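You operate a simulated robot arm through the tools that you are given. There is no shell and no other tool. Be economical: measure what you need, move in short steps, check, and stop when the job is done.

The job below is to be done with a simulated robot arm. You get a single attempt, and the scene is never put back.

JOB
Warm a tube as the block card says, then switch the block off.
Fine: the tube and the heat that the card names, one timer run; start the timer once READY shows; the tube stays in the block.

Only the result counts: the job must be done as asked and must still hold three seconds after the hand-in. Knocking over, shifting, dropping, spilling or breaking anything else fails it.

ROBOT AND FRAMES
A 6-joint arm with a two-finger parallel gripper, fixed in place. Base frame: the origin is at the foot of the arm, x ahead of it, y to its left, z up. Readings come in mm, rad, newtons and seconds.
With the tool pointing down near the work surface it reaches from about 360 to 760 mm from the base axis. Its first joint turns from -1.152 to 1.152 rad. Payload 2.45 kg.
The tool frame sits at the grasp point between the pads (the TCP): z along the fingers, y along the line on which they close. The tips reach 24 mm beyond it. The gripper opens to 68 mm. The fingers are 17 mm wide and 10 mm thick; the gripper's body (40 by 70 mm) begins 41 mm behind the TCP.
Orientation is that of the tool frame in the base frame, as a unit quaternion [w, x, y, z]. With the fingers straight down and closing along the base's y, the tool's x points along the base's -x, its y along +y and its z along -z.

CONTROLS
- The arm moves only by the tool servo_tool. Its argument "commands" is a list of rows, each a list of 7 numbers: the shift along the tool's x, y, z in units of 500 mm (1.0 is 500 mm), then the turn, a rotation vector about the tool's x, y, z in units of 90 degrees (1.0 is 90 degrees), then the opening, from 0 (shut) to 1 (fully open). In form: [[dx, dy, dz, wx, wy, wz, fingers], ...]. A call has 1 to 20 rows; each row is the pose to reach, as a shift and turn from the pose commanded when the call began, along the tool's axes at that moment. A call with a number of a shift or a turn outside -1 to 1 is refused whole. A row lasts 0.2 s, in which the tool goes at most 50 mm and 0.15 rad; a call with a longer step from one row to the next is refused whole, and so is a gripper value outside its range. Where a pose cannot be reached the arm comes as near as it can. A force on the tool above 40 N (or 10 N above the force at the start of the call, whichever is more), or a blocked arm, ends the call early, and 0.2 s more pass. Each finger travels about 108 mm/s and halts on what it meets, pressing with about 27 N; the grip force reading is that of the motor and also rises with nothing between the fingers. The clock runs only during rows and for 0.2 s after the last one: add rows that repeat a pose to give the fingers time. The reply holds the time, the measured pose of the TCP, the force on the tool along the base axes, the opening and the grip force, in the units named above and with some noise, and new pictures: "views" is both (left out), scene, wrist or none.
- Cameras (640 x 400 px; columns grow to the right, rows downward): "scene" is fixed at [183.9, 435.3, 1461.4]; the picture's right is [-0.52, -0.85, 0.00], its down [-0.51, 0.31, -0.81] and it looks along [0.69, -0.42, -0.59] (base axes); focal length 294 px, centre (320, 200). "wrist" rides on the gripper at [84, 11, -75] in the tool frame; the picture's right is [-0.13, 0.99, 0.00], its down [-0.60, -0.08, -0.79] and it looks along [-0.79, -0.10, 0.61] (tool axes); focal length 251 px, centre (320, 200). There is no depth. A picture from a camera that has moved, and an enlarged one, comes with that camera's place and axes in the base frame and with its lens.
- enlarge(camera, box): a new picture of the part [left, top, right, bottom] of that camera's present view, enlarged. The clock stands still meanwhile.
- hand_in(): hands the job in; it is judged then, once.

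Go step by step. Nothing tells you positions but the pictures and the camera data: compare them with the known pose of the tool, close in by small moves and look again before you grip or let go. The budget is 120 turns and 170 pictures, counting those below and the enlarged ones. Unless the task says otherwise, let go and move clear before handing in, and close with one line.

The tools are called after "Emit:" by a JSON object that holds its "op" and its "data". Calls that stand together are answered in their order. servo_tool: Moves the arm, as the interface text tells. Its arguments: {"type":"object","properties":{"commands":{"type":"array"},"views":{"type":"string","enum":["both","scene","wrist","none"]}},"required":["commands"]} The other tools are called the same way: enlarge (camera, box) takes an enlarged picture of a part of a camera's view; hand_in () hands the job in.

At the start:

```text
time: 0.0
ee_pos: [419.8, 219.2, 1257.2]
orientation: [0.001, 0.0, 1.0, 0.0]
ft_force: [0.1, 0.1, 0.5]
gripper_width: 68.1
finger_force: 0.0
```

scene: 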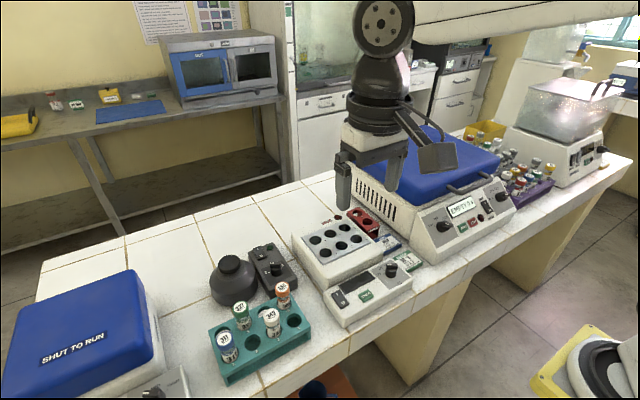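
wrist: 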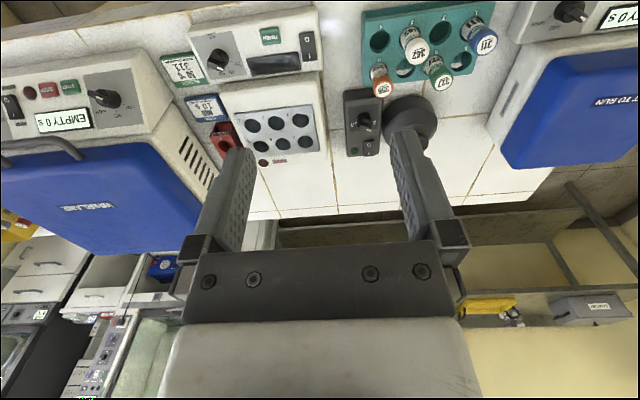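

I see a heat block with a panel, a teal rack with four tubes, and cards near the block. I'll enlarge the cards and panel first.

Emit:
{"op": "enlarge", "data": {"camera": "wrist", "box": [140, 0, 340, 125]}}

Emit:
{"op": "enlarge", "data": {"camera": "scene", "box": [280, 200, 440, 300]}}

Emit:
{"op": "enlarge", "data": {"camera": "scene", "box": [190, 260, 350, 360]}}

Emit:
{"op": "enlarge", "data": {"camera": "wrist", "box": [340, 0, 500, 100]}}

Emit:
{"op": "enlarge", "data": {"camera": "wrist", "box": [170, 40, 250, 130]}}

```text
3.20 times, centred on (240, 62) of wrist
camera zoom: at [336.2, 230.9, 1332.7], right [0.13, 0.99, 0.0], down [0.6, -0.08, 0.79], along [0.79, -0.1, -0.61], focal length 805 px, centre (576, 640)
```

zoom: 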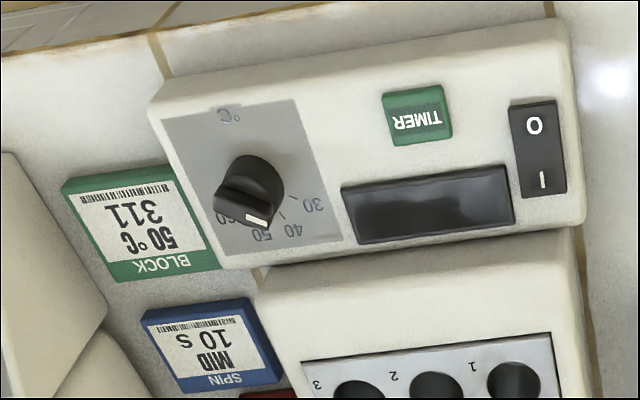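

```text
4.00 times, centred on (360, 250) of scene
camera zoom: at [183.9, 435.3, 1461.4], right [-0.52, -0.85, 0.0], down [-0.51, 0.31, -0.81], along [0.69, -0.42, -0.59], focal length 1175 px, centre (160, 0)
```

zoom: 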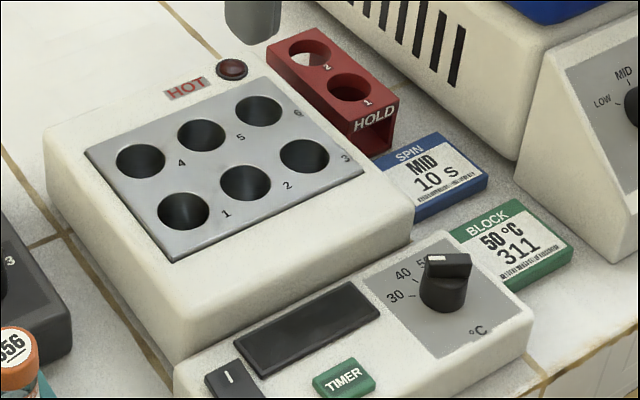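

```text
4.00 times, centred on (270, 310) of scene
camera zoom: at [183.9, 435.3, 1461.4], right [-0.52, -0.85, 0.0], down [-0.51, 0.31, -0.81], along [0.69, -0.42, -0.59], focal length 1175 px, centre (520, -240)
```

zoom: 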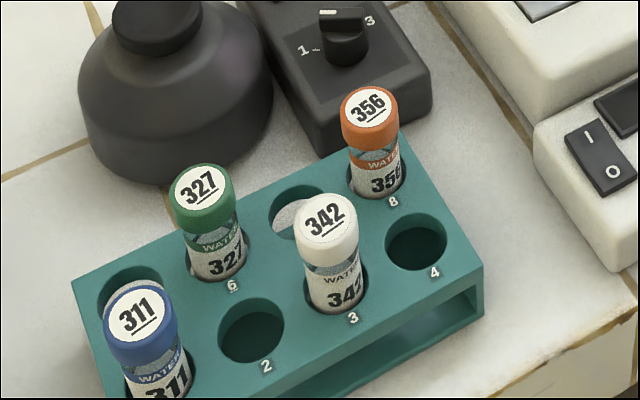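

```text
4.00 times, centred on (420, 50) of wrist
camera zoom: at [336.2, 230.9, 1332.7], right [0.13, 0.99, 0.0], down [0.6, -0.08, 0.79], along [0.79, -0.1, -0.61], focal length 1006 px, centre (-80, 800)
```

zoom: 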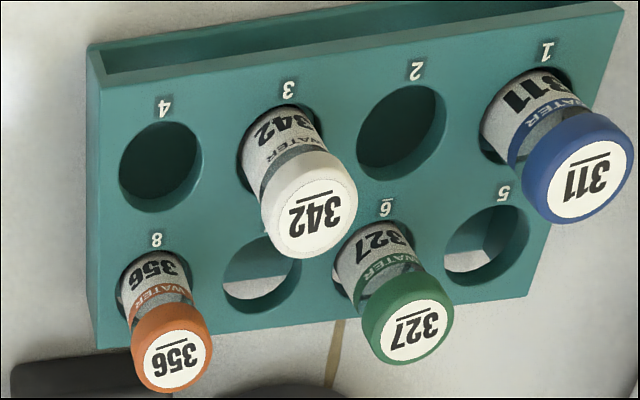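

```text
4.44 times, centred on (210, 85) of wrist
camera zoom: at [336.2, 230.9, 1332.7], right [0.13, 0.99, 0.0], down [0.6, -0.08, 0.79], along [0.79, -0.1, -0.61], focal length 1118 px, centre (809, 711)
```

zoom: 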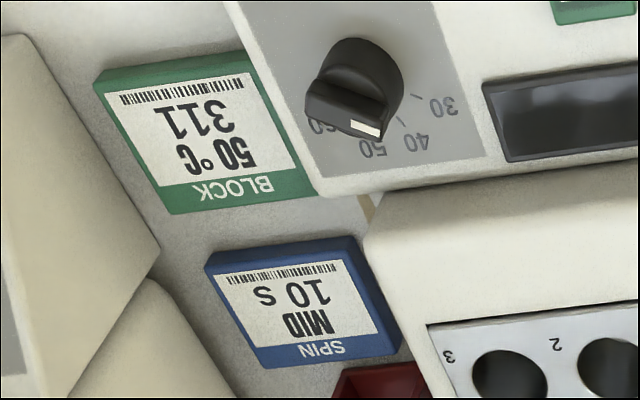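

The card says tube 311 (blue cap, rack slot 1) at 50 °C. The tube top is at about (508, 437, 955), so I'll move above it and look.

Emit:
{"op": "servo_tool", "data": {"commands": [[-0.022, 0.0545, 0.05, 0, 0, 0, 1], [-0.044, 0.109, 0.1, 0, 0, 0, 1], [-0.066, 0.1635, 0.15, 0, 0, 0, 1], [-0.088, 0.218, 0.2, 0, 0, 0, 1], [-0.11, 0.2725, 0.25, 0, 0, 0, 1], [-0.132, 0.327, 0.3, 0, 0, 0, 1], [-0.154, 0.3815, 0.35, 0, 0, 0, 1], [-0.17, 0.43, 0.4, 0, 0, 0, 1], [-0.17, 0.43, 0.4, 0, 0, 0, 1]]}}

```text
time: 2.0
ee_pos: [499.8, 435.1, 1059.6]
orientation: [0.0, 0.001, 1.0, 0.0]
ft_force: [0.6, -0.1, -0.1]
gripper_width: 68.0
finger_force: 0.1
camera wrist: at [417.8, 446.6, 1134.5], right [0.13, 0.99, 0.0], down [0.6, -0.08, 0.79], along [0.79, -0.1, -0.61], focal length 251 px, centre (320, 200)
```

scene: 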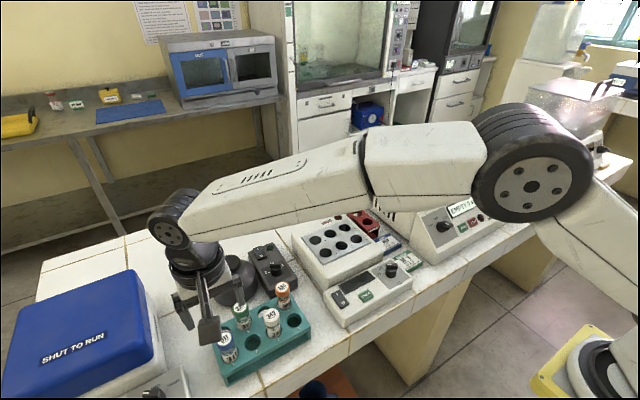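
wrist: 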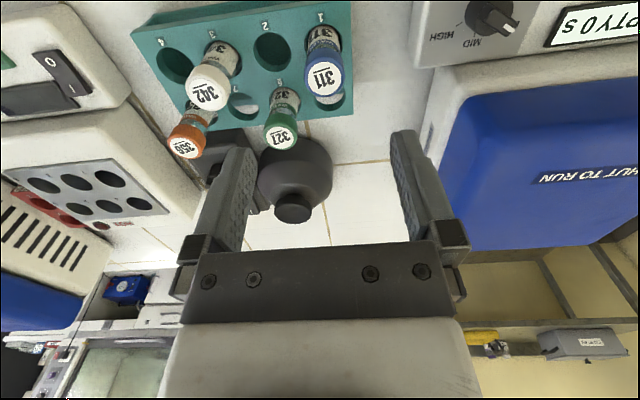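

The wrist view agrees on the tube at about (509, 438), with its cap top at about 955. I'll descend to just above the cap and check.

Emit:
{"op": "servo_tool", "data": {"commands": [[-0.01, 0.007, 0.06, 0, 0, 0, 1], [-0.012, 0.007, 0.13, 0, 0, 0, 1], [-0.012, 0.007, 0.13, 0, 0, 0, 1], [-0.012, 0.007, 0.13, 0, 0, 0, 1]]}}

```text
time: 3.0
ee_pos: [508.7, 439.6, 996.3]
orientation: [0.0, 0.0, 1.0, 0.0]
ft_force: [0.5, 0.0, 0.0]
gripper_width: 68.1
finger_force: 0.1
camera wrist: at [425.6, 450.6, 1070.4], right [0.13, 0.99, 0.0], down [0.6, -0.08, 0.79], along [0.79, -0.1, -0.61], focal length 251 px, centre (320, 200)
```

scene: 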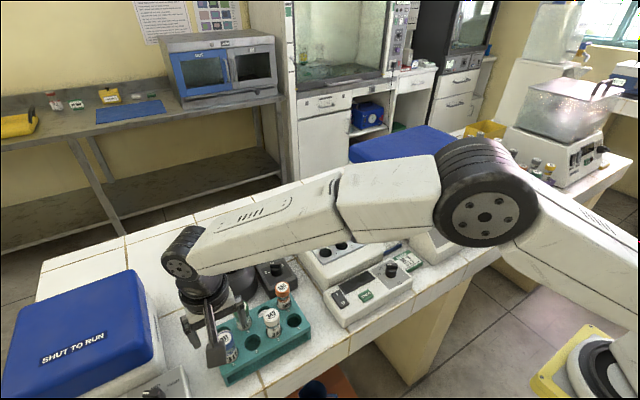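
wrist: 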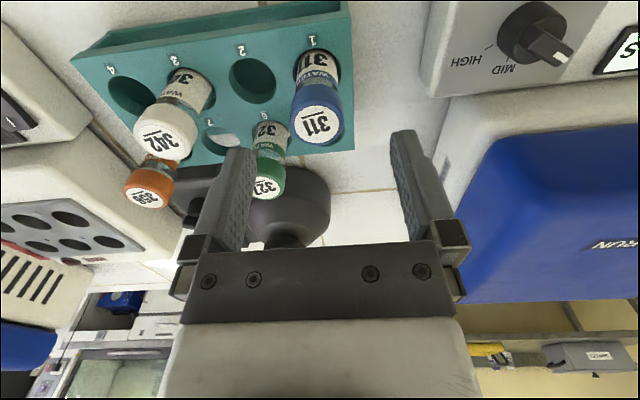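

The alignment is good: the tube is at (509.5, 438.5). I'll descend to z≈942 and grip.

Emit:
{"op": "servo_tool", "data": {"commands": [[0, -0.002, 0.05, 0, 0, 0, 1], [0, -0.002, 0.106, 0, 0, 0, 1], [0, -0.002, 0.106, 0, 0, 0, 1], [0, -0.002, 0.106, 0, 0, 0, 1]], "views": "wrist"}}

```text
time: 4.0
ee_pos: [509.1, 436.8, 939.6]
orientation: [0.0, 0.0, 1.0, 0.0]
ft_force: [0.4, 0.2, -0.5]
gripper_width: 68.0
finger_force: 0.0
camera wrist: at [426.2, 448.3, 1014.3], right [0.13, 0.99, 0.0], down [0.6, -0.08, 0.79], along [0.79, -0.1, -0.61], focal length 251 px, centre (320, 200)
```

wrist: 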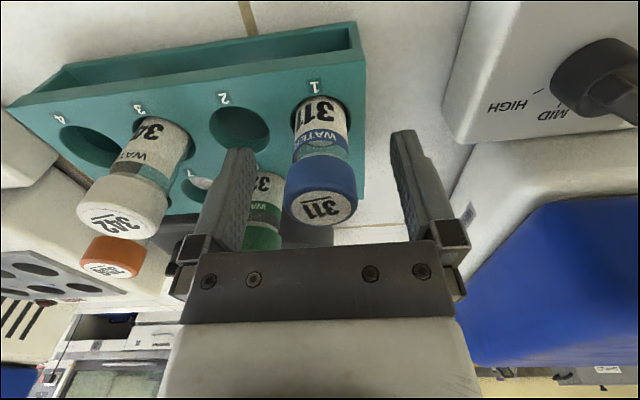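

The cap sits at the TCP, so I'll close the gripper.

Emit:
{"op": "servo_tool", "data": {"commands": [[0, 0, 0, 0, 0, 0, 0.3], [0, 0, 0, 0, 0, 0, 0.3], [0, 0, 0, 0, 0, 0, 0.2], [0, 0, 0, 0, 0, 0, 0.2], [0, 0, 0, 0, 0, 0, 0.2]], "views": "wrist"}}

```text
time: 5.2
ee_pos: [508.1, 436.2, 939.6]
orientation: [0.0, 0.0, 1.0, 0.0]
ft_force: [-0.1, -1.0, 0.2]
gripper_width: 28.7
finger_force: 26.6
camera wrist: at [426.2, 448.3, 1014.4], right [0.13, 0.99, 0.0], down [0.6, -0.08, 0.79], along [0.79, -0.1, -0.61], focal length 251 px, centre (320, 200)
```

wrist: 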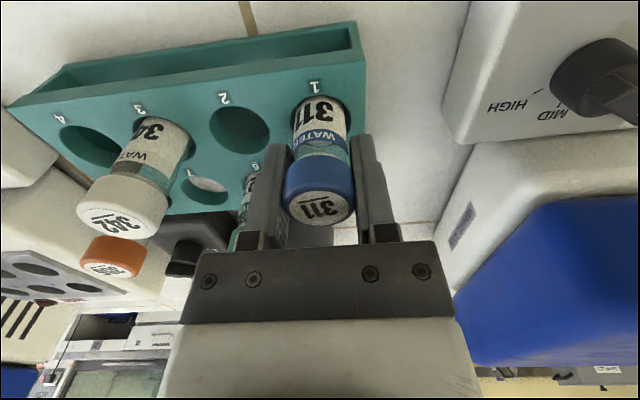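

Gripped, at 28.7 mm opening. I'll lift it straight up.

Emit:
{"op": "servo_tool", "data": {"commands": [[0, 0, -0.02, 0, 0, 0, 0.15], [0, 0, -0.06, 0, 0, 0, 0.15], [0, 0, -0.12, 0, 0, 0, 0.15], [0, 0, -0.18, 0, 0, 0, 0.15], [0, 0, -0.24, 0, 0, 0, 0.15], [0, 0, -0.3, 0, 0, 0, 0.15], [0, 0, -0.3, 0, 0, 0, 0.15]]}}

```text
time: 6.8
ee_pos: [511.3, 436.2, 1090.0]
orientation: [0.0, 0.0, 1.0, 0.0]
ft_force: [-0.3, 0.7, 0.1]
gripper_width: 28.6
finger_force: 26.6
camera wrist: at [428.5, 447.7, 1164.9], right [0.13, 0.99, 0.0], down [0.6, -0.08, 0.79], along [0.79, -0.1, -0.61], focal length 251 px, centre (320, 200)
```

scene: 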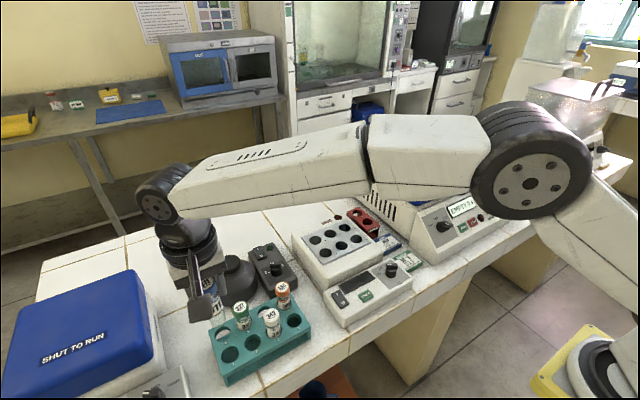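
wrist: 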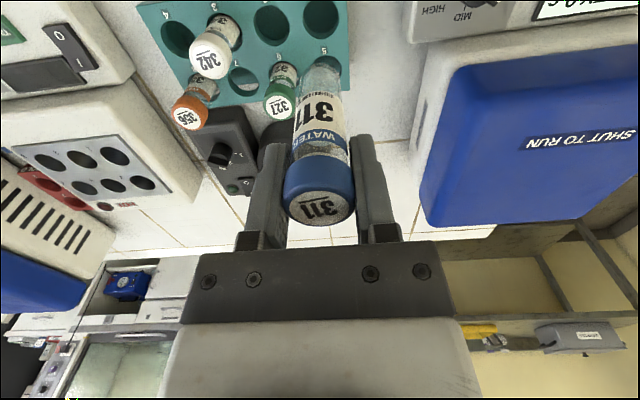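

The tube is out, with its bottom about 84 mm below the TCP. Block hole 1 is at about (607, 161), plate top z≈933. I'll carry the tube above it.

Emit:
{"op": "servo_tool", "data": {"commands": [[-0.012, -0.04, 0, 0, 0, 0, 0.15], [-0.038, -0.12, 0, 0, 0, 0, 0.15], [-0.064, -0.2, 0, 0, 0, 0, 0.15], [-0.09, -0.28, 0, 0, 0, 0, 0.15], [-0.118, -0.36, 0, 0, 0, 0, 0.15], [-0.145, -0.44, 0, 0, 0, 0, 0.15], [-0.175, -0.51, 0, 0, 0, 0, 0.15], [-0.19, -0.55, 0, 0, 0, 0, 0.15], [-0.19, -0.55, 0, 0, 0, 0, 0.15], [-0.19, -0.55, 0, 0, 0, 0, 0.15]]}}

```text
time: 9.0
ee_pos: [604.5, 159.8, 1092.5]
orientation: [0.0, 0.0, 1.0, 0.0]
ft_force: [-0.5, 1.1, -0.7]
gripper_width: 29.1
finger_force: 27.1
camera wrist: at [521.0, 171.0, 1167.4], right [0.13, 0.99, 0.0], down [0.6, -0.08, 0.79], along [0.79, -0.1, -0.61], focal length 251 px, centre (320, 200)
```

scene: 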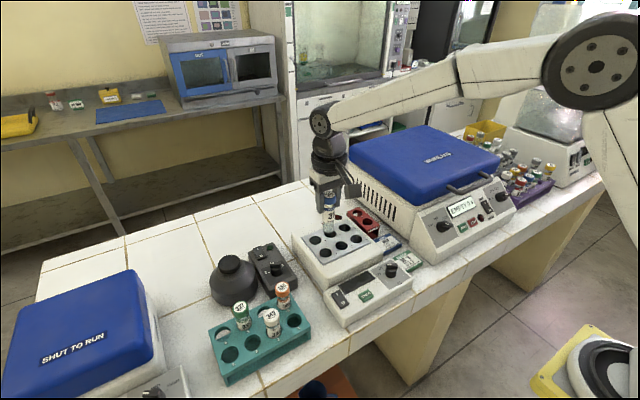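
wrist: 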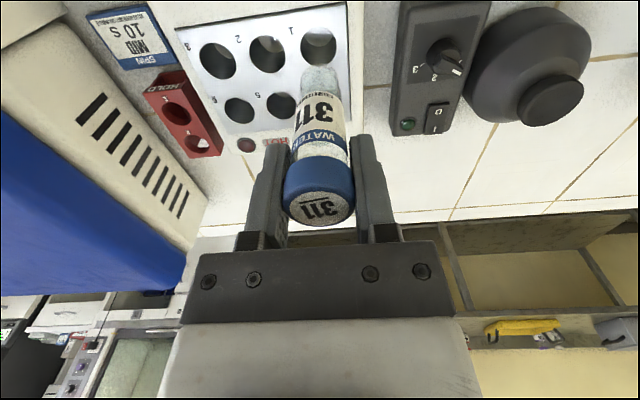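

Hole 1 refines to about (611, 159, 930). I'll shift and lower the tube so its bottom is about 20 mm above the plate, then look.

Emit:
{"op": "servo_tool", "data": {"commands": [[-0.013, -0.001, 0.03, 0, 0, 0, 0.15], [-0.013, -0.001, 0.1, 0, 0, 0, 0.15], [-0.013, -0.001, 0.1, 0, 0, 0, 0.15], [-0.013, -0.001, 0.1, 0, 0, 0, 0.15]]}}

Emit:
{"op": "enlarge", "data": {"camera": "scene", "box": [280, 170, 400, 290]}}

Emit:
{"op": "enlarge", "data": {"camera": "wrist", "box": [240, 0, 400, 130]}}

```text
time: 10.0
ee_pos: [613.2, 158.7, 1042.4]
orientation: [0.0, 0.0, 1.0, 0.0]
ft_force: [-0.7, -0.3, -0.4]
gripper_width: 28.5
finger_force: 27.0
camera wrist: at [529.0, 170.4, 1116.9], right [0.13, 0.99, 0.0], down [0.6, -0.08, 0.79], along [0.79, -0.1, -0.61], focal length 251 px, centre (320, 200)
```

scene: 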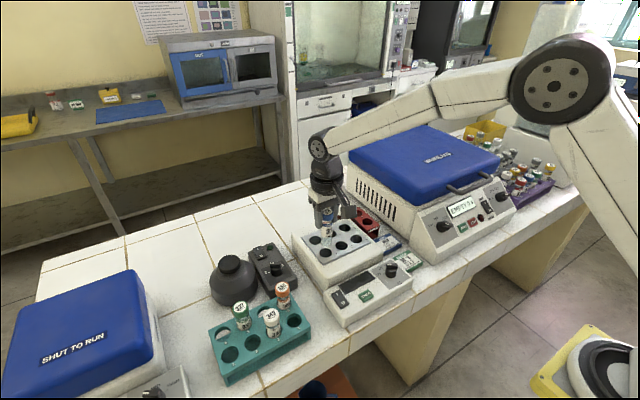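
wrist: 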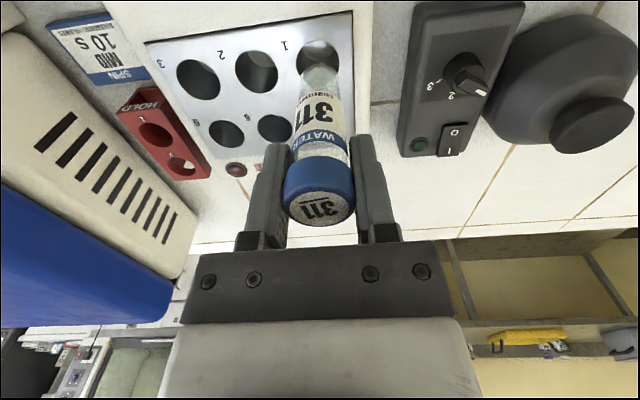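

```text
3.33 times, centred on (340, 230) of scene
camera zoom: at [184.0, 435.3, 1461.4], right [-0.52, -0.85, 0.0], down [-0.51, 0.31, -0.81], along [0.69, -0.42, -0.59], focal length 979 px, centre (253, 100)
```

zoom: 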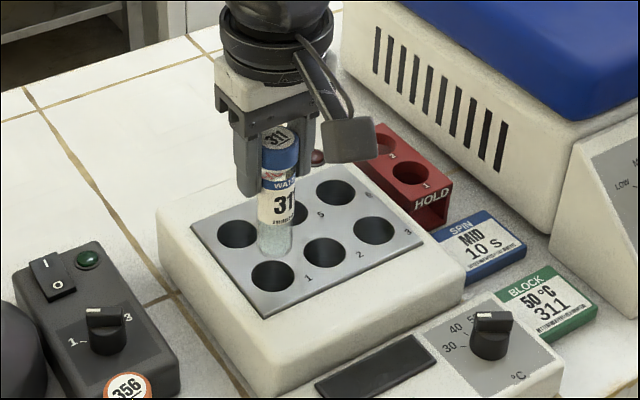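

```text
3.08 times, centred on (320, 65) of wrist
camera zoom: at [529.0, 170.4, 1116.9], right [0.13, 0.99, 0.0], down [0.6, -0.08, 0.79], along [0.79, -0.1, -0.61], focal length 774 px, centre (320, 615)
```

zoom: 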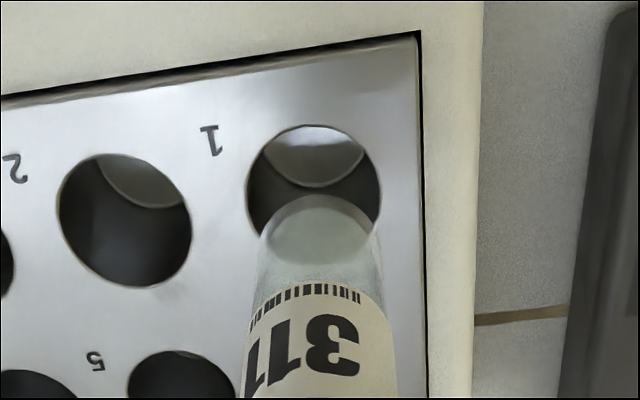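

The tube needs about 2 mm toward −x and 1 mm toward −y. I'll lower it slightly into the hole and check.

Emit:
{"op": "servo_tool", "data": {"commands": [[0.004, -0.0024, 0.0, 0, 0, 0, 0.15], [0.004, -0.0024, 0.03, 0, 0, 0, 0.15], [0.004, -0.0024, 0.06, 0, 0, 0, 0.15], [0.004, -0.0024, 0.06, 0, 0, 0, 0.15]], "views": "none"}}

Emit:
{"op": "enlarge", "data": {"camera": "scene", "box": [280, 170, 400, 290]}}

Emit:
{"op": "enlarge", "data": {"camera": "wrist", "box": [240, 0, 400, 130]}}

```text
time: 11.0
ee_pos: [610.5, 158.7, 1011.2]
orientation: [-0.001, 0.0, 1.0, 0.0]
ft_force: [0.2, 0.1, -1.2]
gripper_width: 28.3
finger_force: 26.7
```

```text
3.33 times, centred on (340, 230) of scene
camera zoom: at [184.0, 435.3, 1461.4], right [-0.52, -0.85, 0.0], down [-0.51, 0.31, -0.81], along [0.69, -0.42, -0.59], focal length 979 px, centre (253, 100)
```

zoom: 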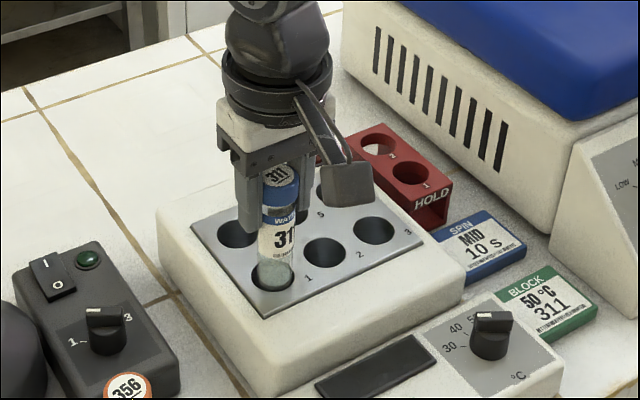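

```text
3.08 times, centred on (320, 65) of wrist
camera zoom: at [527.5, 170.4, 1085.8], right [0.13, 0.99, 0.0], down [0.6, -0.08, 0.79], along [0.79, -0.1, -0.61], focal length 774 px, centre (320, 615)
```

zoom: 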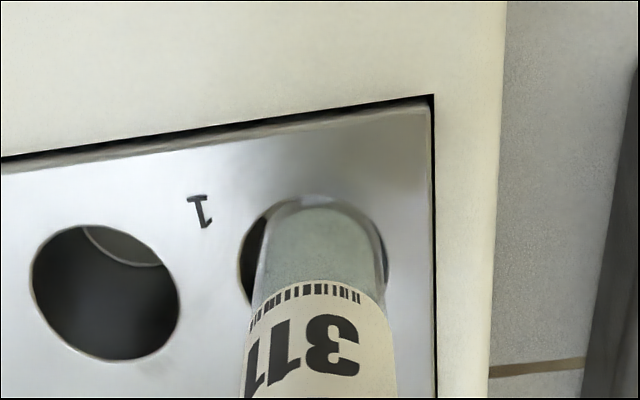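

Emit:
{"op": "enlarge", "data": {"camera": "scene", "box": [315, 235, 350, 265]}}

Emit:
{"op": "enlarge", "data": {"camera": "wrist", "box": [290, 50, 350, 110]}}

```text
13.33 times, centred on (332, 250) of scene
camera zoom: at [184.0, 435.3, 1461.4], right [-0.52, -0.85, 0.0], down [-0.51, 0.31, -0.81], along [0.69, -0.42, -0.59], focal length 3918 px, centre (153, -467)
```

zoom: 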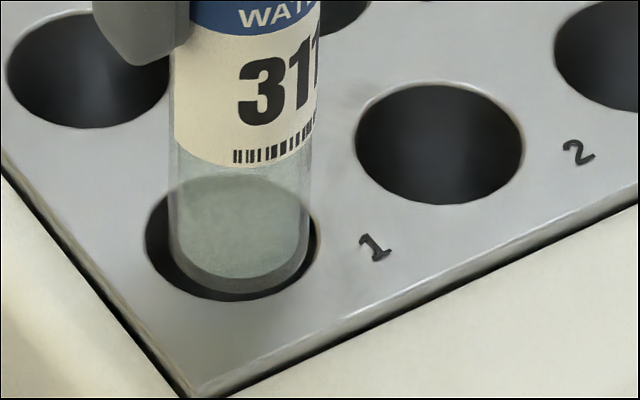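

```text
6.67 times, centred on (320, 80) of wrist
camera zoom: at [527.5, 170.4, 1085.8], right [0.13, 0.99, 0.0], down [0.6, -0.08, 0.79], along [0.79, -0.1, -0.61], focal length 1676 px, centre (320, 1000)
```

zoom: 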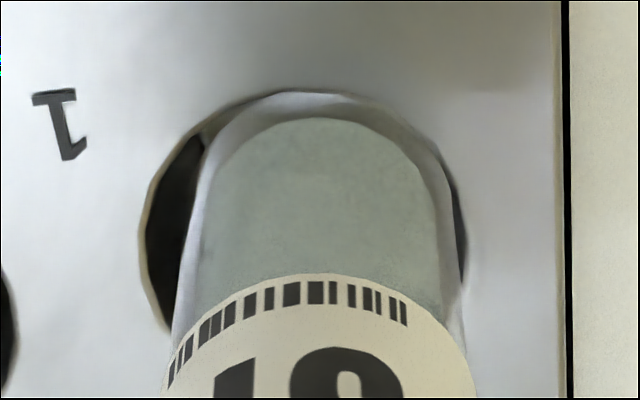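

The tube bottom is at the hole mouth, off-centre by a couple of mm. I'll nudge it +x and −y and look again.

Emit:
{"op": "servo_tool", "data": {"commands": [[-0.005, -0.0036, 0.0, 0, 0, 0, 0.15], [-0.005, -0.0036, 0.0, 0, 0, 0, 0.15]], "views": "none"}}

Emit:
{"op": "enlarge", "data": {"camera": "scene", "box": [315, 235, 350, 265]}}

Emit:
{"op": "enlarge", "data": {"camera": "wrist", "box": [290, 50, 350, 110]}}

```text
time: 11.6
ee_pos: [613.0, 157.5, 1009.7]
orientation: [0.0, 0.0, 1.0, 0.0]
ft_force: [0.4, -0.1, -0.3]
gripper_width: 28.8
finger_force: 26.4
```

```text
13.33 times, centred on (332, 250) of scene
camera zoom: at [184.0, 435.3, 1461.4], right [-0.52, -0.85, 0.0], down [-0.51, 0.31, -0.81], along [0.69, -0.42, -0.59], focal length 3918 px, centre (153, -467)
```

zoom: 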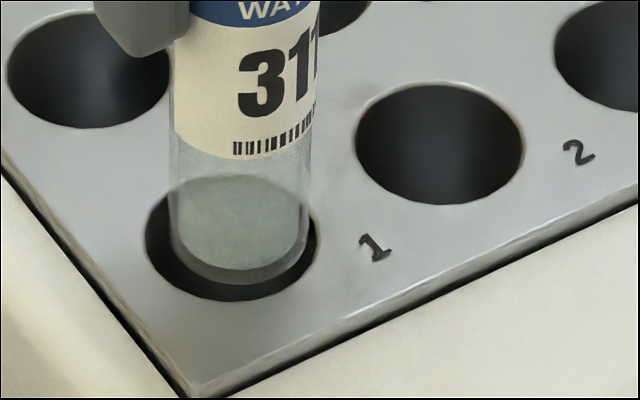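

```text
6.67 times, centred on (320, 80) of wrist
camera zoom: at [530.1, 168.9, 1085.0], right [0.13, 0.99, 0.0], down [0.6, -0.08, 0.79], along [0.79, -0.1, -0.61], focal length 1676 px, centre (320, 1000)
```

zoom: 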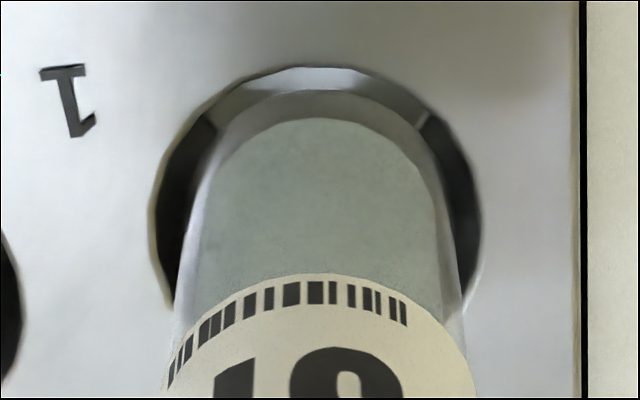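

Nearly centred now. I'll add a small +x nudge and lower further.

Emit:
{"op": "servo_tool", "data": {"commands": [[-0.003, -0.0005, 0.0, 0, 0, 0, 0.15], [-0.003, -0.0005, 0.015, 0, 0, 0, 0.15], [-0.003, -0.0005, 0.03, 0, 0, 0, 0.15], [-0.003, -0.0005, 0.03, 0, 0, 0, 0.15]], "views": "none"}}

Emit:
{"op": "enlarge", "data": {"camera": "scene", "box": [315, 235, 350, 265]}}

Emit:
{"op": "enlarge", "data": {"camera": "wrist", "box": [280, 60, 360, 140]}}

```text
time: 12.6
ee_pos: [612.6, 158.2, 995.2]
orientation: [0.0, 0.0, 1.0, 0.0]
ft_force: [-0.7, 1.2, -0.4]
gripper_width: 28.8
finger_force: 27.2
```

```text
13.33 times, centred on (332, 250) of scene
camera zoom: at [184.0, 435.3, 1461.4], right [-0.52, -0.85, 0.0], down [-0.51, 0.31, -0.81], along [0.69, -0.42, -0.59], focal length 3918 px, centre (153, -467)
```

zoom: 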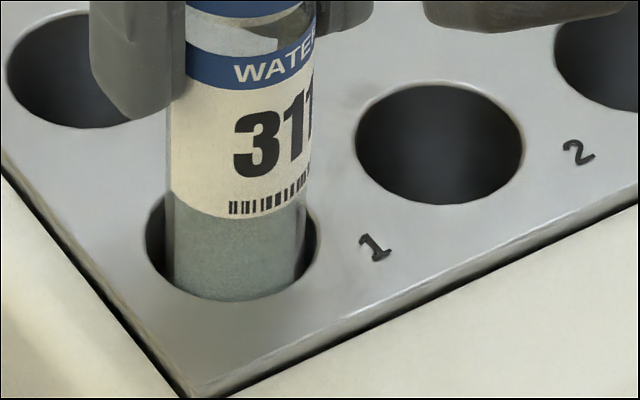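

```text
5.00 times, centred on (320, 100) of wrist
camera zoom: at [530.5, 169.3, 1069.9], right [0.13, 0.99, 0.0], down [0.6, -0.08, 0.79], along [0.79, -0.1, -0.61], focal length 1257 px, centre (320, 700)
```

zoom: 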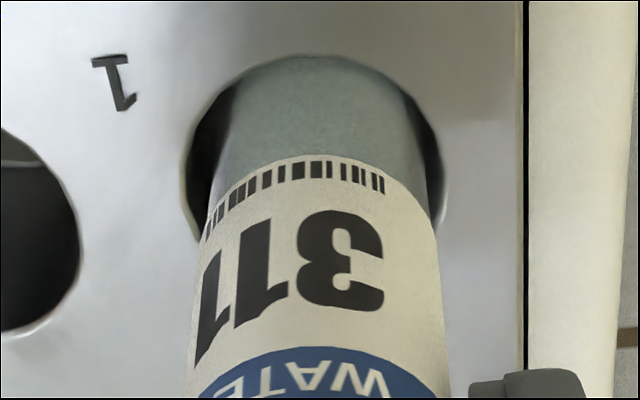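

The tube is inside the hole and centred. I'll lower it until contact or the fingertips near the plate.

Emit:
{"op": "servo_tool", "data": {"commands": [[0, 0, 0.01, 0, 0, 0, 0.15], [0, 0, 0.02, 0, 0, 0, 0.15], [0, 0, 0.03, 0, 0, 0, 0.15], [0, 0, 0.04, 0, 0, 0, 0.15], [0, 0, 0.05, 0, 0, 0, 0.15], [0, 0, 0.06, 0, 0, 0, 0.15], [0, 0, 0.06, 0, 0, 0, 0.15]]}}

Emit:
{"op": "enlarge", "data": {"camera": "scene", "box": [290, 185, 370, 265]}}

```text
time: 14.2
ee_pos: [612.6, 158.5, 965.0]
orientation: [0.0, 0.0, 1.0, 0.0]
ft_force: [2.0, -1.6, -1.3]
gripper_width: 28.6
finger_force: 27.2
camera wrist: at [530.5, 169.5, 1039.9], right [0.13, 0.99, 0.0], down [0.6, -0.08, 0.79], along [0.79, -0.1, -0.61], focal length 251 px, centre (320, 200)
```

scene: 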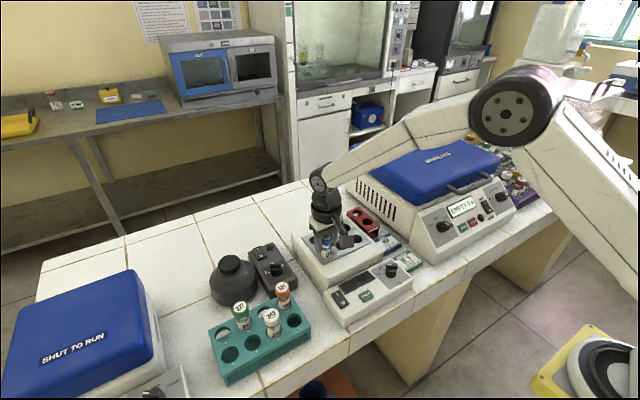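
wrist: 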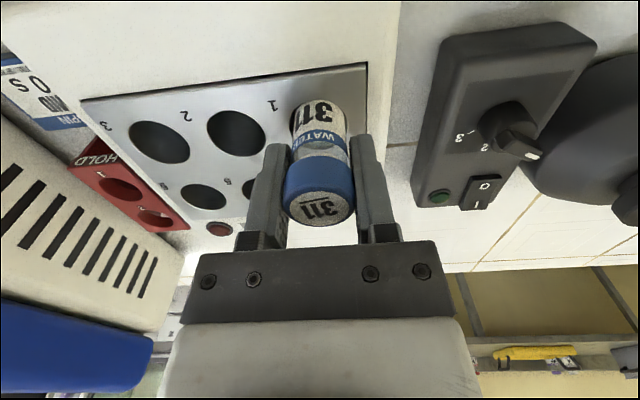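

```text
5.00 times, centred on (330, 225) of scene
camera zoom: at [184.0, 435.2, 1461.4], right [-0.52, -0.85, 0.0], down [-0.51, 0.31, -0.81], along [0.69, -0.42, -0.59], focal length 1469 px, centre (270, 75)
```

zoom: 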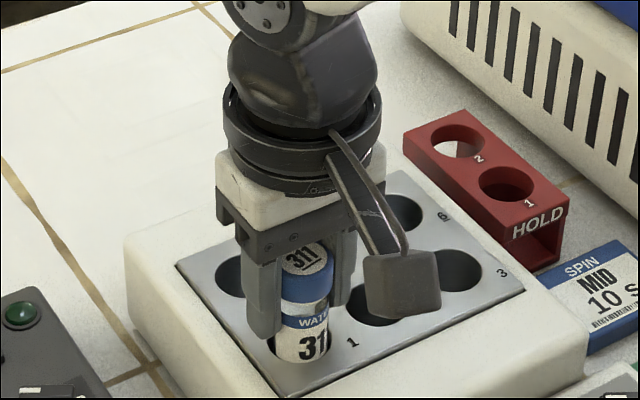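

No contact yet. I'll lower a bit more in small steps.

Emit:
{"op": "servo_tool", "data": {"commands": [[0, 0, 0.004, 0, 0, 0, 0.15], [0, 0, 0.008, 0, 0, 0, 0.15], [0, 0, 0.012, 0, 0, 0, 0.15], [0, 0, 0.016, 0, 0, 0, 0.15], [0, 0, 0.016, 0, 0, 0, 0.15]], "views": "wrist"}}

Emit:
{"op": "enlarge", "data": {"camera": "scene", "box": [315, 225, 355, 265]}}

```text
time: 15.4
ee_pos: [615.2, 157.2, 959.1]
orientation: [0.004, 0.0, 1.0, 0.001]
ft_force: [2.8, 0.5, 26.6]
gripper_width: 28.9
finger_force: 26.5
camera wrist: at [531.5, 169.0, 1033.1], right [0.13, 0.99, 0.0], down [0.6, -0.08, 0.8], along [0.79, -0.1, -0.6], focal length 251 px, centre (320, 200)
```

wrist: 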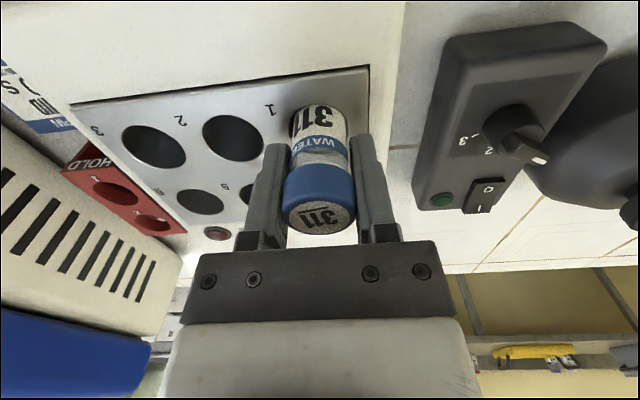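

```text
10.00 times, centred on (335, 245) of scene
camera zoom: at [183.5, 435.2, 1461.5], right [-0.52, -0.85, 0.0], down [-0.51, 0.31, -0.81], along [0.69, -0.42, -0.59], focal length 2938 px, centre (170, -250)
```

zoom: 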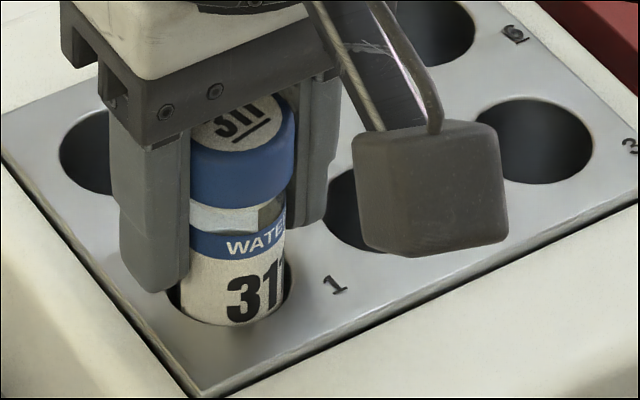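

The tube has bottomed (27 N). I'll relieve the load, open, and retreat upward.

Emit:
{"op": "servo_tool", "data": {"commands": [[0, 0, -0.008, 0, 0, 0, 0.15], [0, 0, -0.008, 0, 0, 0, 0.15], [0, 0, -0.008, 0, 0, 0, 0.7], [0, 0, -0.008, 0, 0, 0, 0.8], [0, 0, -0.008, 0, 0, 0, 0.8], [0, 0, -0.04, 0, 0, 0, 0.8], [0, 0, -0.12, 0, 0, 0, 0.8], [0, 0, -0.2, 0, 0, 0, 0.8], [0, 0, -0.28, 0, 0, 0, 0.8], [0, 0, -0.28, 0, 0, 0, 0.8]]}}

```text
time: 17.6
ee_pos: [613.5, 157.0, 1098.2]
orientation: [0.0, 0.0, 1.0, 0.0]
ft_force: [-0.5, 0.1, -0.3]
gripper_width: 54.5
finger_force: 0.0
camera wrist: at [530.9, 168.6, 1172.7], right [0.13, 0.99, 0.0], down [0.6, -0.08, 0.79], along [0.79, -0.1, -0.61], focal length 251 px, centre (320, 200)
```

scene: 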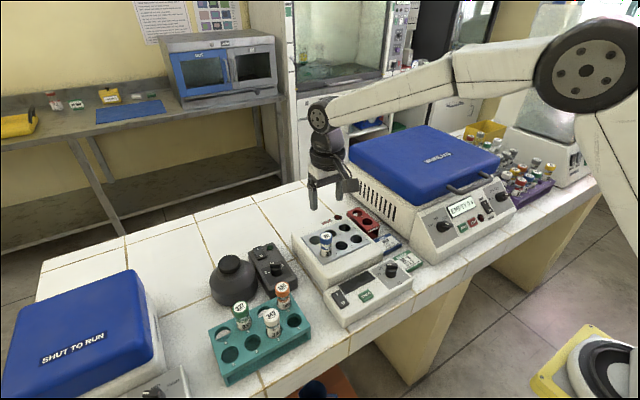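
wrist: 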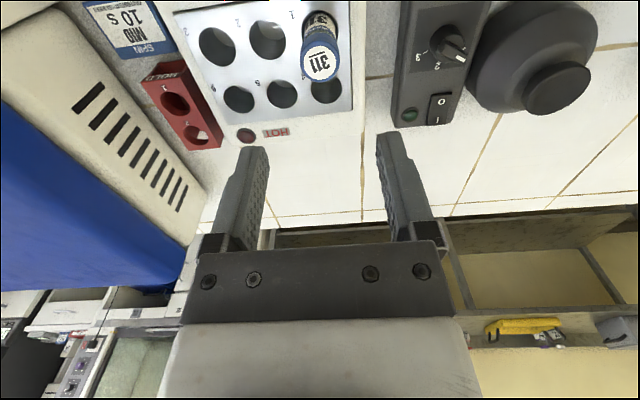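

The tube is seated in hole 1 upright. I'll move over the panel to inspect the dial, switch and timer button.

Emit:
{"op": "servo_tool", "data": {"commands": [[0.07, -0.02, 0.02, 0, 0, 0, 0.8], [0.14, -0.04, 0.04, 0, 0, 0, 0.8], [0.21, -0.07, 0.06, 0, 0, 0, 0.8], [0.276, -0.094, 0.076, 0, 0, 0, 0.8], [0.276, -0.094, 0.076, 0, 0, 0, 0.8], [0.276, -0.094, 0.076, 0, 0, 0, 0.8]]}}

Emit:
{"op": "enlarge", "data": {"camera": "wrist", "box": [180, 0, 420, 150]}}

Emit:
{"op": "enlarge", "data": {"camera": "scene", "box": [320, 240, 440, 330]}}

```text
time: 19.0
ee_pos: [474.9, 109.9, 1059.3]
orientation: [0.0, 0.0, 1.0, 0.0]
ft_force: [0.9, 0.2, 0.4]
gripper_width: 54.5
finger_force: 0.1
camera wrist: at [393.3, 121.3, 1132.9], right [0.13, 0.99, 0.0], down [0.6, -0.08, 0.79], along [0.79, -0.1, -0.61], focal length 251 px, centre (320, 200)
```

scene: 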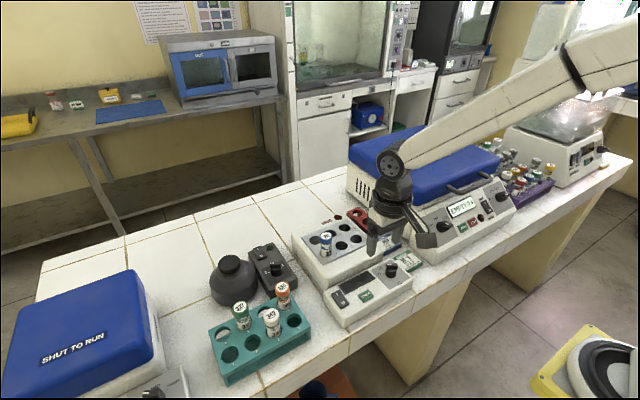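
wrist: 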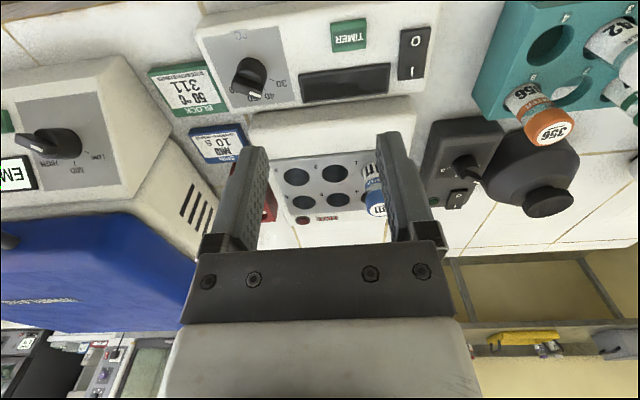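

```text
2.67 times, centred on (300, 75) of wrist
camera zoom: at [393.3, 121.3, 1132.9], right [0.13, 0.99, 0.0], down [0.6, -0.08, 0.79], along [0.79, -0.1, -0.61], focal length 670 px, centre (373, 533)
```

zoom: 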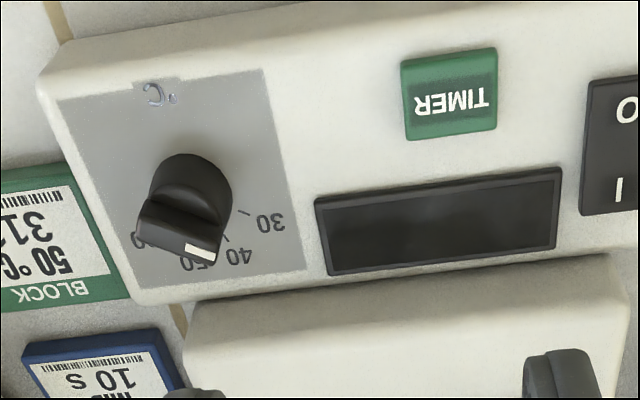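

```text
4.44 times, centred on (380, 285) of scene
camera zoom: at [183.9, 435.3, 1461.4], right [-0.52, -0.85, 0.0], down [-0.51, 0.31, -0.81], along [0.69, -0.42, -0.59], focal length 1306 px, centre (53, -178)
```

zoom: 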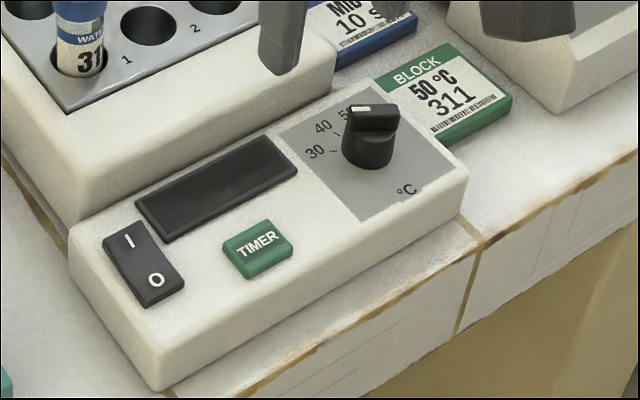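

I need a sharper view of the dial pointer.

Emit:
{"op": "enlarge", "data": {"camera": "wrist", "box": [215, 40, 295, 110]}}

Emit:
{"op": "enlarge", "data": {"camera": "scene", "box": [380, 250, 430, 290]}}

```text
5.71 times, centred on (255, 75) of wrist
camera zoom: at [393.3, 121.3, 1132.9], right [0.13, 0.99, 0.0], down [0.6, -0.08, 0.79], along [0.79, -0.1, -0.61], focal length 1437 px, centre (691, 914)
```

zoom: 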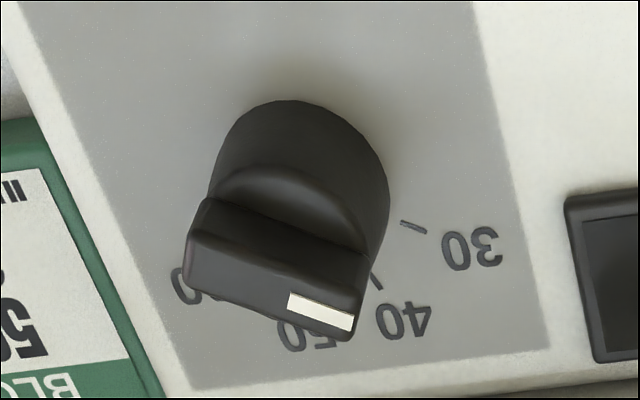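

```text
10.00 times, centred on (405, 270) of scene
camera zoom: at [183.9, 435.3, 1461.4], right [-0.52, -0.85, 0.0], down [-0.51, 0.31, -0.81], along [0.69, -0.42, -0.59], focal length 2938 px, centre (-530, -500)
```

zoom: 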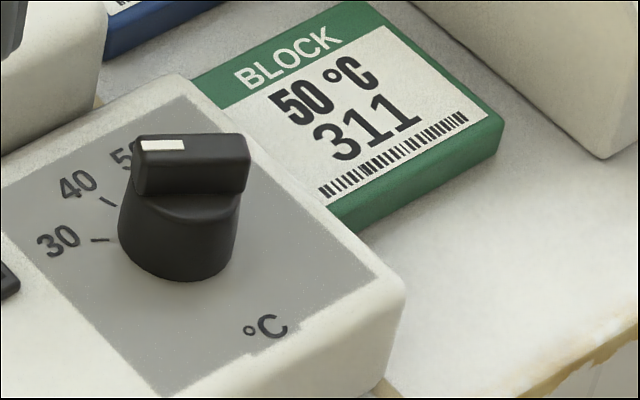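

The bar's white end points at the 30 tick, about +53° from +x, and 50 is roughly 73° clockwise from there. The knob is near (498, 44, 920). I'll move over it for a closer look, with the tool unrotated.

Emit:
{"op": "servo_tool", "data": {"commands": [[-0.02, -0.05, 0.04, 0, 0, 0, 0.6], [-0.036, -0.1, 0.08, 0, 0, 0, 0.6], [-0.046, -0.132, 0.118, 0, 0, 0, 0.6], [-0.046, -0.132, 0.118, 0, 0, 0, 0.6], [-0.046, -0.132, 0.118, 0, 0, 0, 0.6]]}}

Emit:
{"op": "enlarge", "data": {"camera": "scene", "box": [350, 230, 430, 290]}}

```text
time: 20.2
ee_pos: [498.7, 42.7, 997.3]
orientation: [0.0, 0.0, 1.0, 0.0]
ft_force: [0.5, 1.0, 0.0]
gripper_width: 41.0
finger_force: 0.0
camera wrist: at [416.3, 54.2, 1072.2], right [0.13, 0.99, 0.0], down [0.6, -0.08, 0.79], along [0.79, -0.1, -0.61], focal length 251 px, centre (320, 200)
```

scene: 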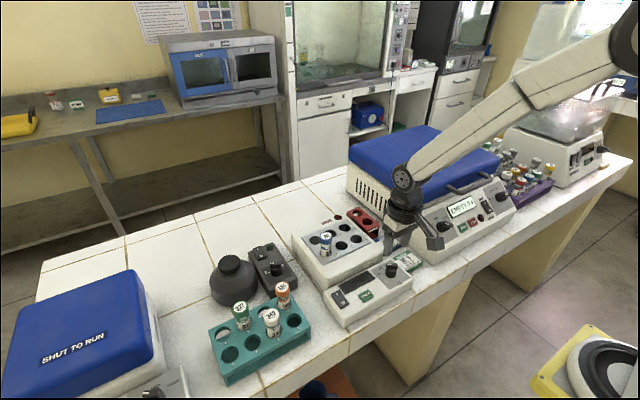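
wrist: 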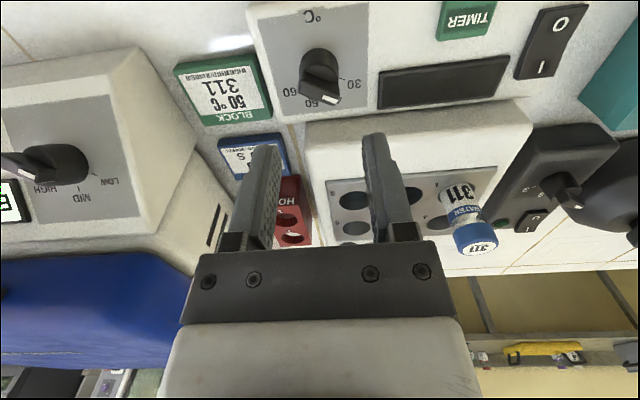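

```text
6.67 times, centred on (390, 260) of scene
camera zoom: at [184.0, 435.3, 1461.4], right [-0.52, -0.85, 0.0], down [-0.51, 0.31, -0.81], along [0.69, -0.42, -0.59], focal length 1959 px, centre (-147, -200)
```

zoom: 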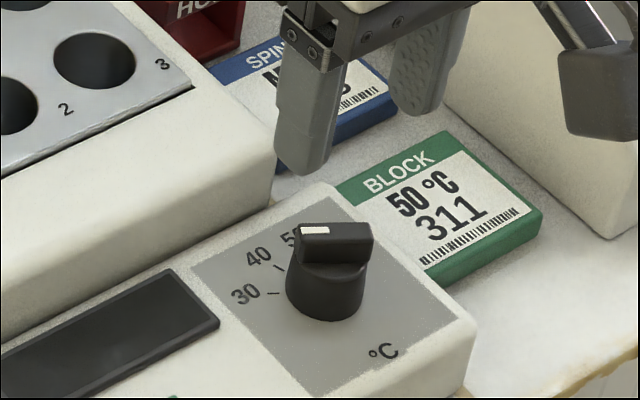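

Emit:
{"op": "enlarge", "data": {"camera": "wrist", "box": [270, 30, 370, 120]}}

```text
4.44 times, centred on (320, 75) of wrist
camera zoom: at [416.3, 54.2, 1072.2], right [0.13, 0.99, 0.0], down [0.6, -0.08, 0.79], along [0.79, -0.1, -0.61], focal length 1118 px, centre (320, 756)
```

zoom: 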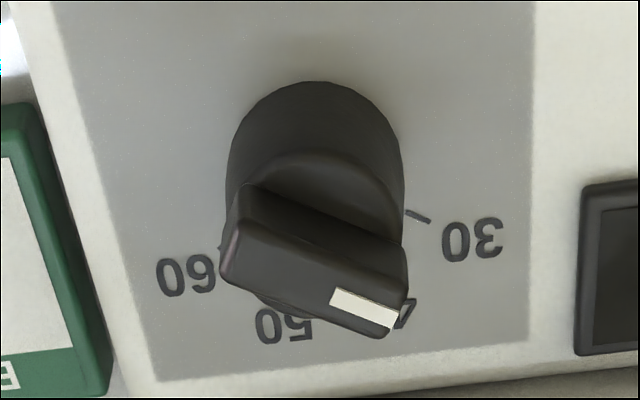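

The bar is centred at about (501, 43), top z≈919, pointer at about +57°. I'll rotate the tool so the fingers straddle the bar, lower part way and check.

Emit:
{"op": "servo_tool", "data": {"commands": [[-0.005, 0.001, 0, 0, 0, -0.09, 0.6], [-0.005, 0.001, 0, 0, 0, -0.18, 0.6], [-0.005, 0.001, 0, 0, 0, -0.27, 0.6], [-0.005, 0.001, 0, 0, 0, -0.36, 0.6], [-0.005, 0.001, 0, 0, 0, -0.45, 0.6], [-0.005, 0.001, 0.02, 0, 0, -0.54, 0.6], [-0.005, 0.001, 0.06, 0, 0, -0.633, 0.6], [-0.005, 0.001, 0.08, 0, 0, -0.633, 0.6], [-0.005, 0.001, 0.08, 0, 0, -0.633, 0.6]]}}

Emit:
{"op": "enlarge", "data": {"camera": "scene", "box": [350, 230, 430, 290]}}

Emit:
{"op": "enlarge", "data": {"camera": "wrist", "box": [260, 50, 380, 170]}}

```text
time: 22.2
ee_pos: [499.8, 47.5, 960.1]
orientation: [-0.001, -0.477, 0.879, 0.0]
ft_force: [-0.1, 0.4, 0.1]
gripper_width: 40.7
finger_force: 0.1
camera wrist: at [447.4, -17.0, 1034.1], right [-0.76, 0.65, 0.0], down [0.39, 0.46, 0.79], along [0.51, 0.6, -0.61], focal length 251 px, centre (320, 200)
```

scene: 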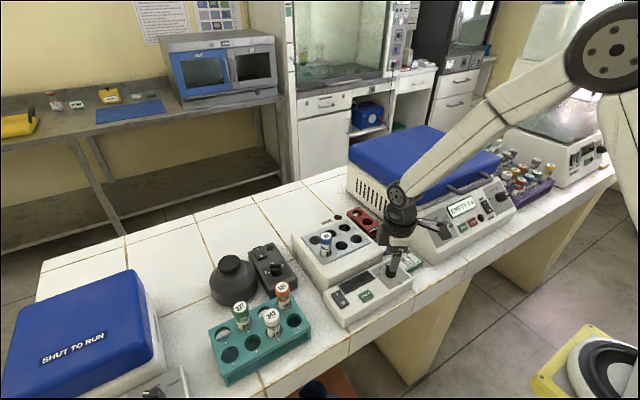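
wrist: 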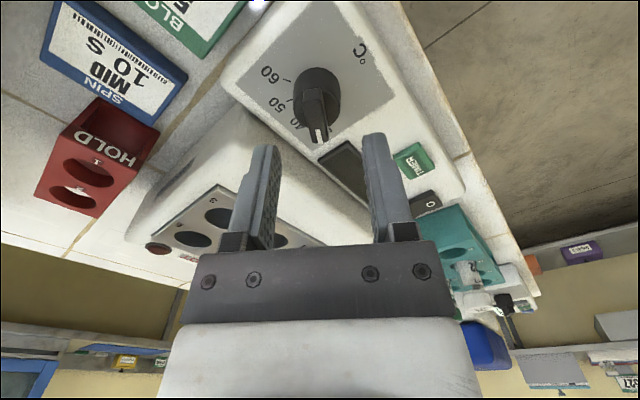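

```text
6.67 times, centred on (390, 260) of scene
camera zoom: at [183.9, 435.3, 1461.4], right [-0.52, -0.85, 0.0], down [-0.51, 0.31, -0.81], along [0.69, -0.42, -0.59], focal length 1959 px, centre (-147, -200)
```

zoom: 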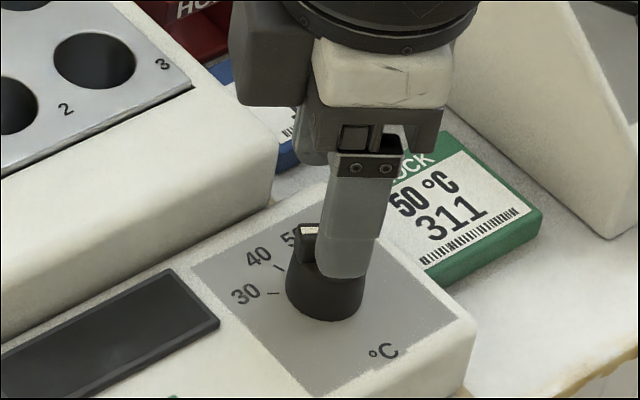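

```text
3.33 times, centred on (320, 110) of wrist
camera zoom: at [447.4, -17.0, 1034.1], right [-0.76, 0.65, 0.0], down [0.39, 0.46, 0.79], along [0.51, 0.6, -0.61], focal length 838 px, centre (320, 500)
```

zoom: 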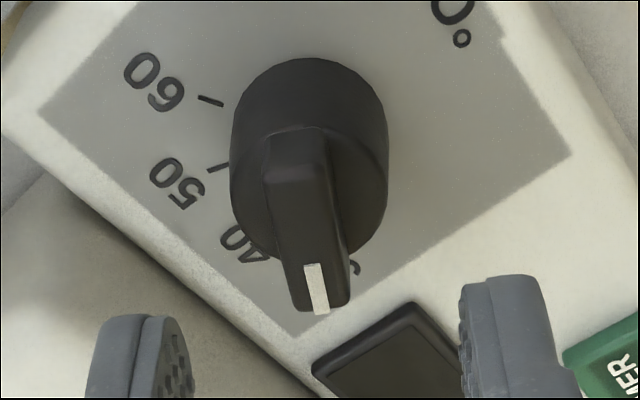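

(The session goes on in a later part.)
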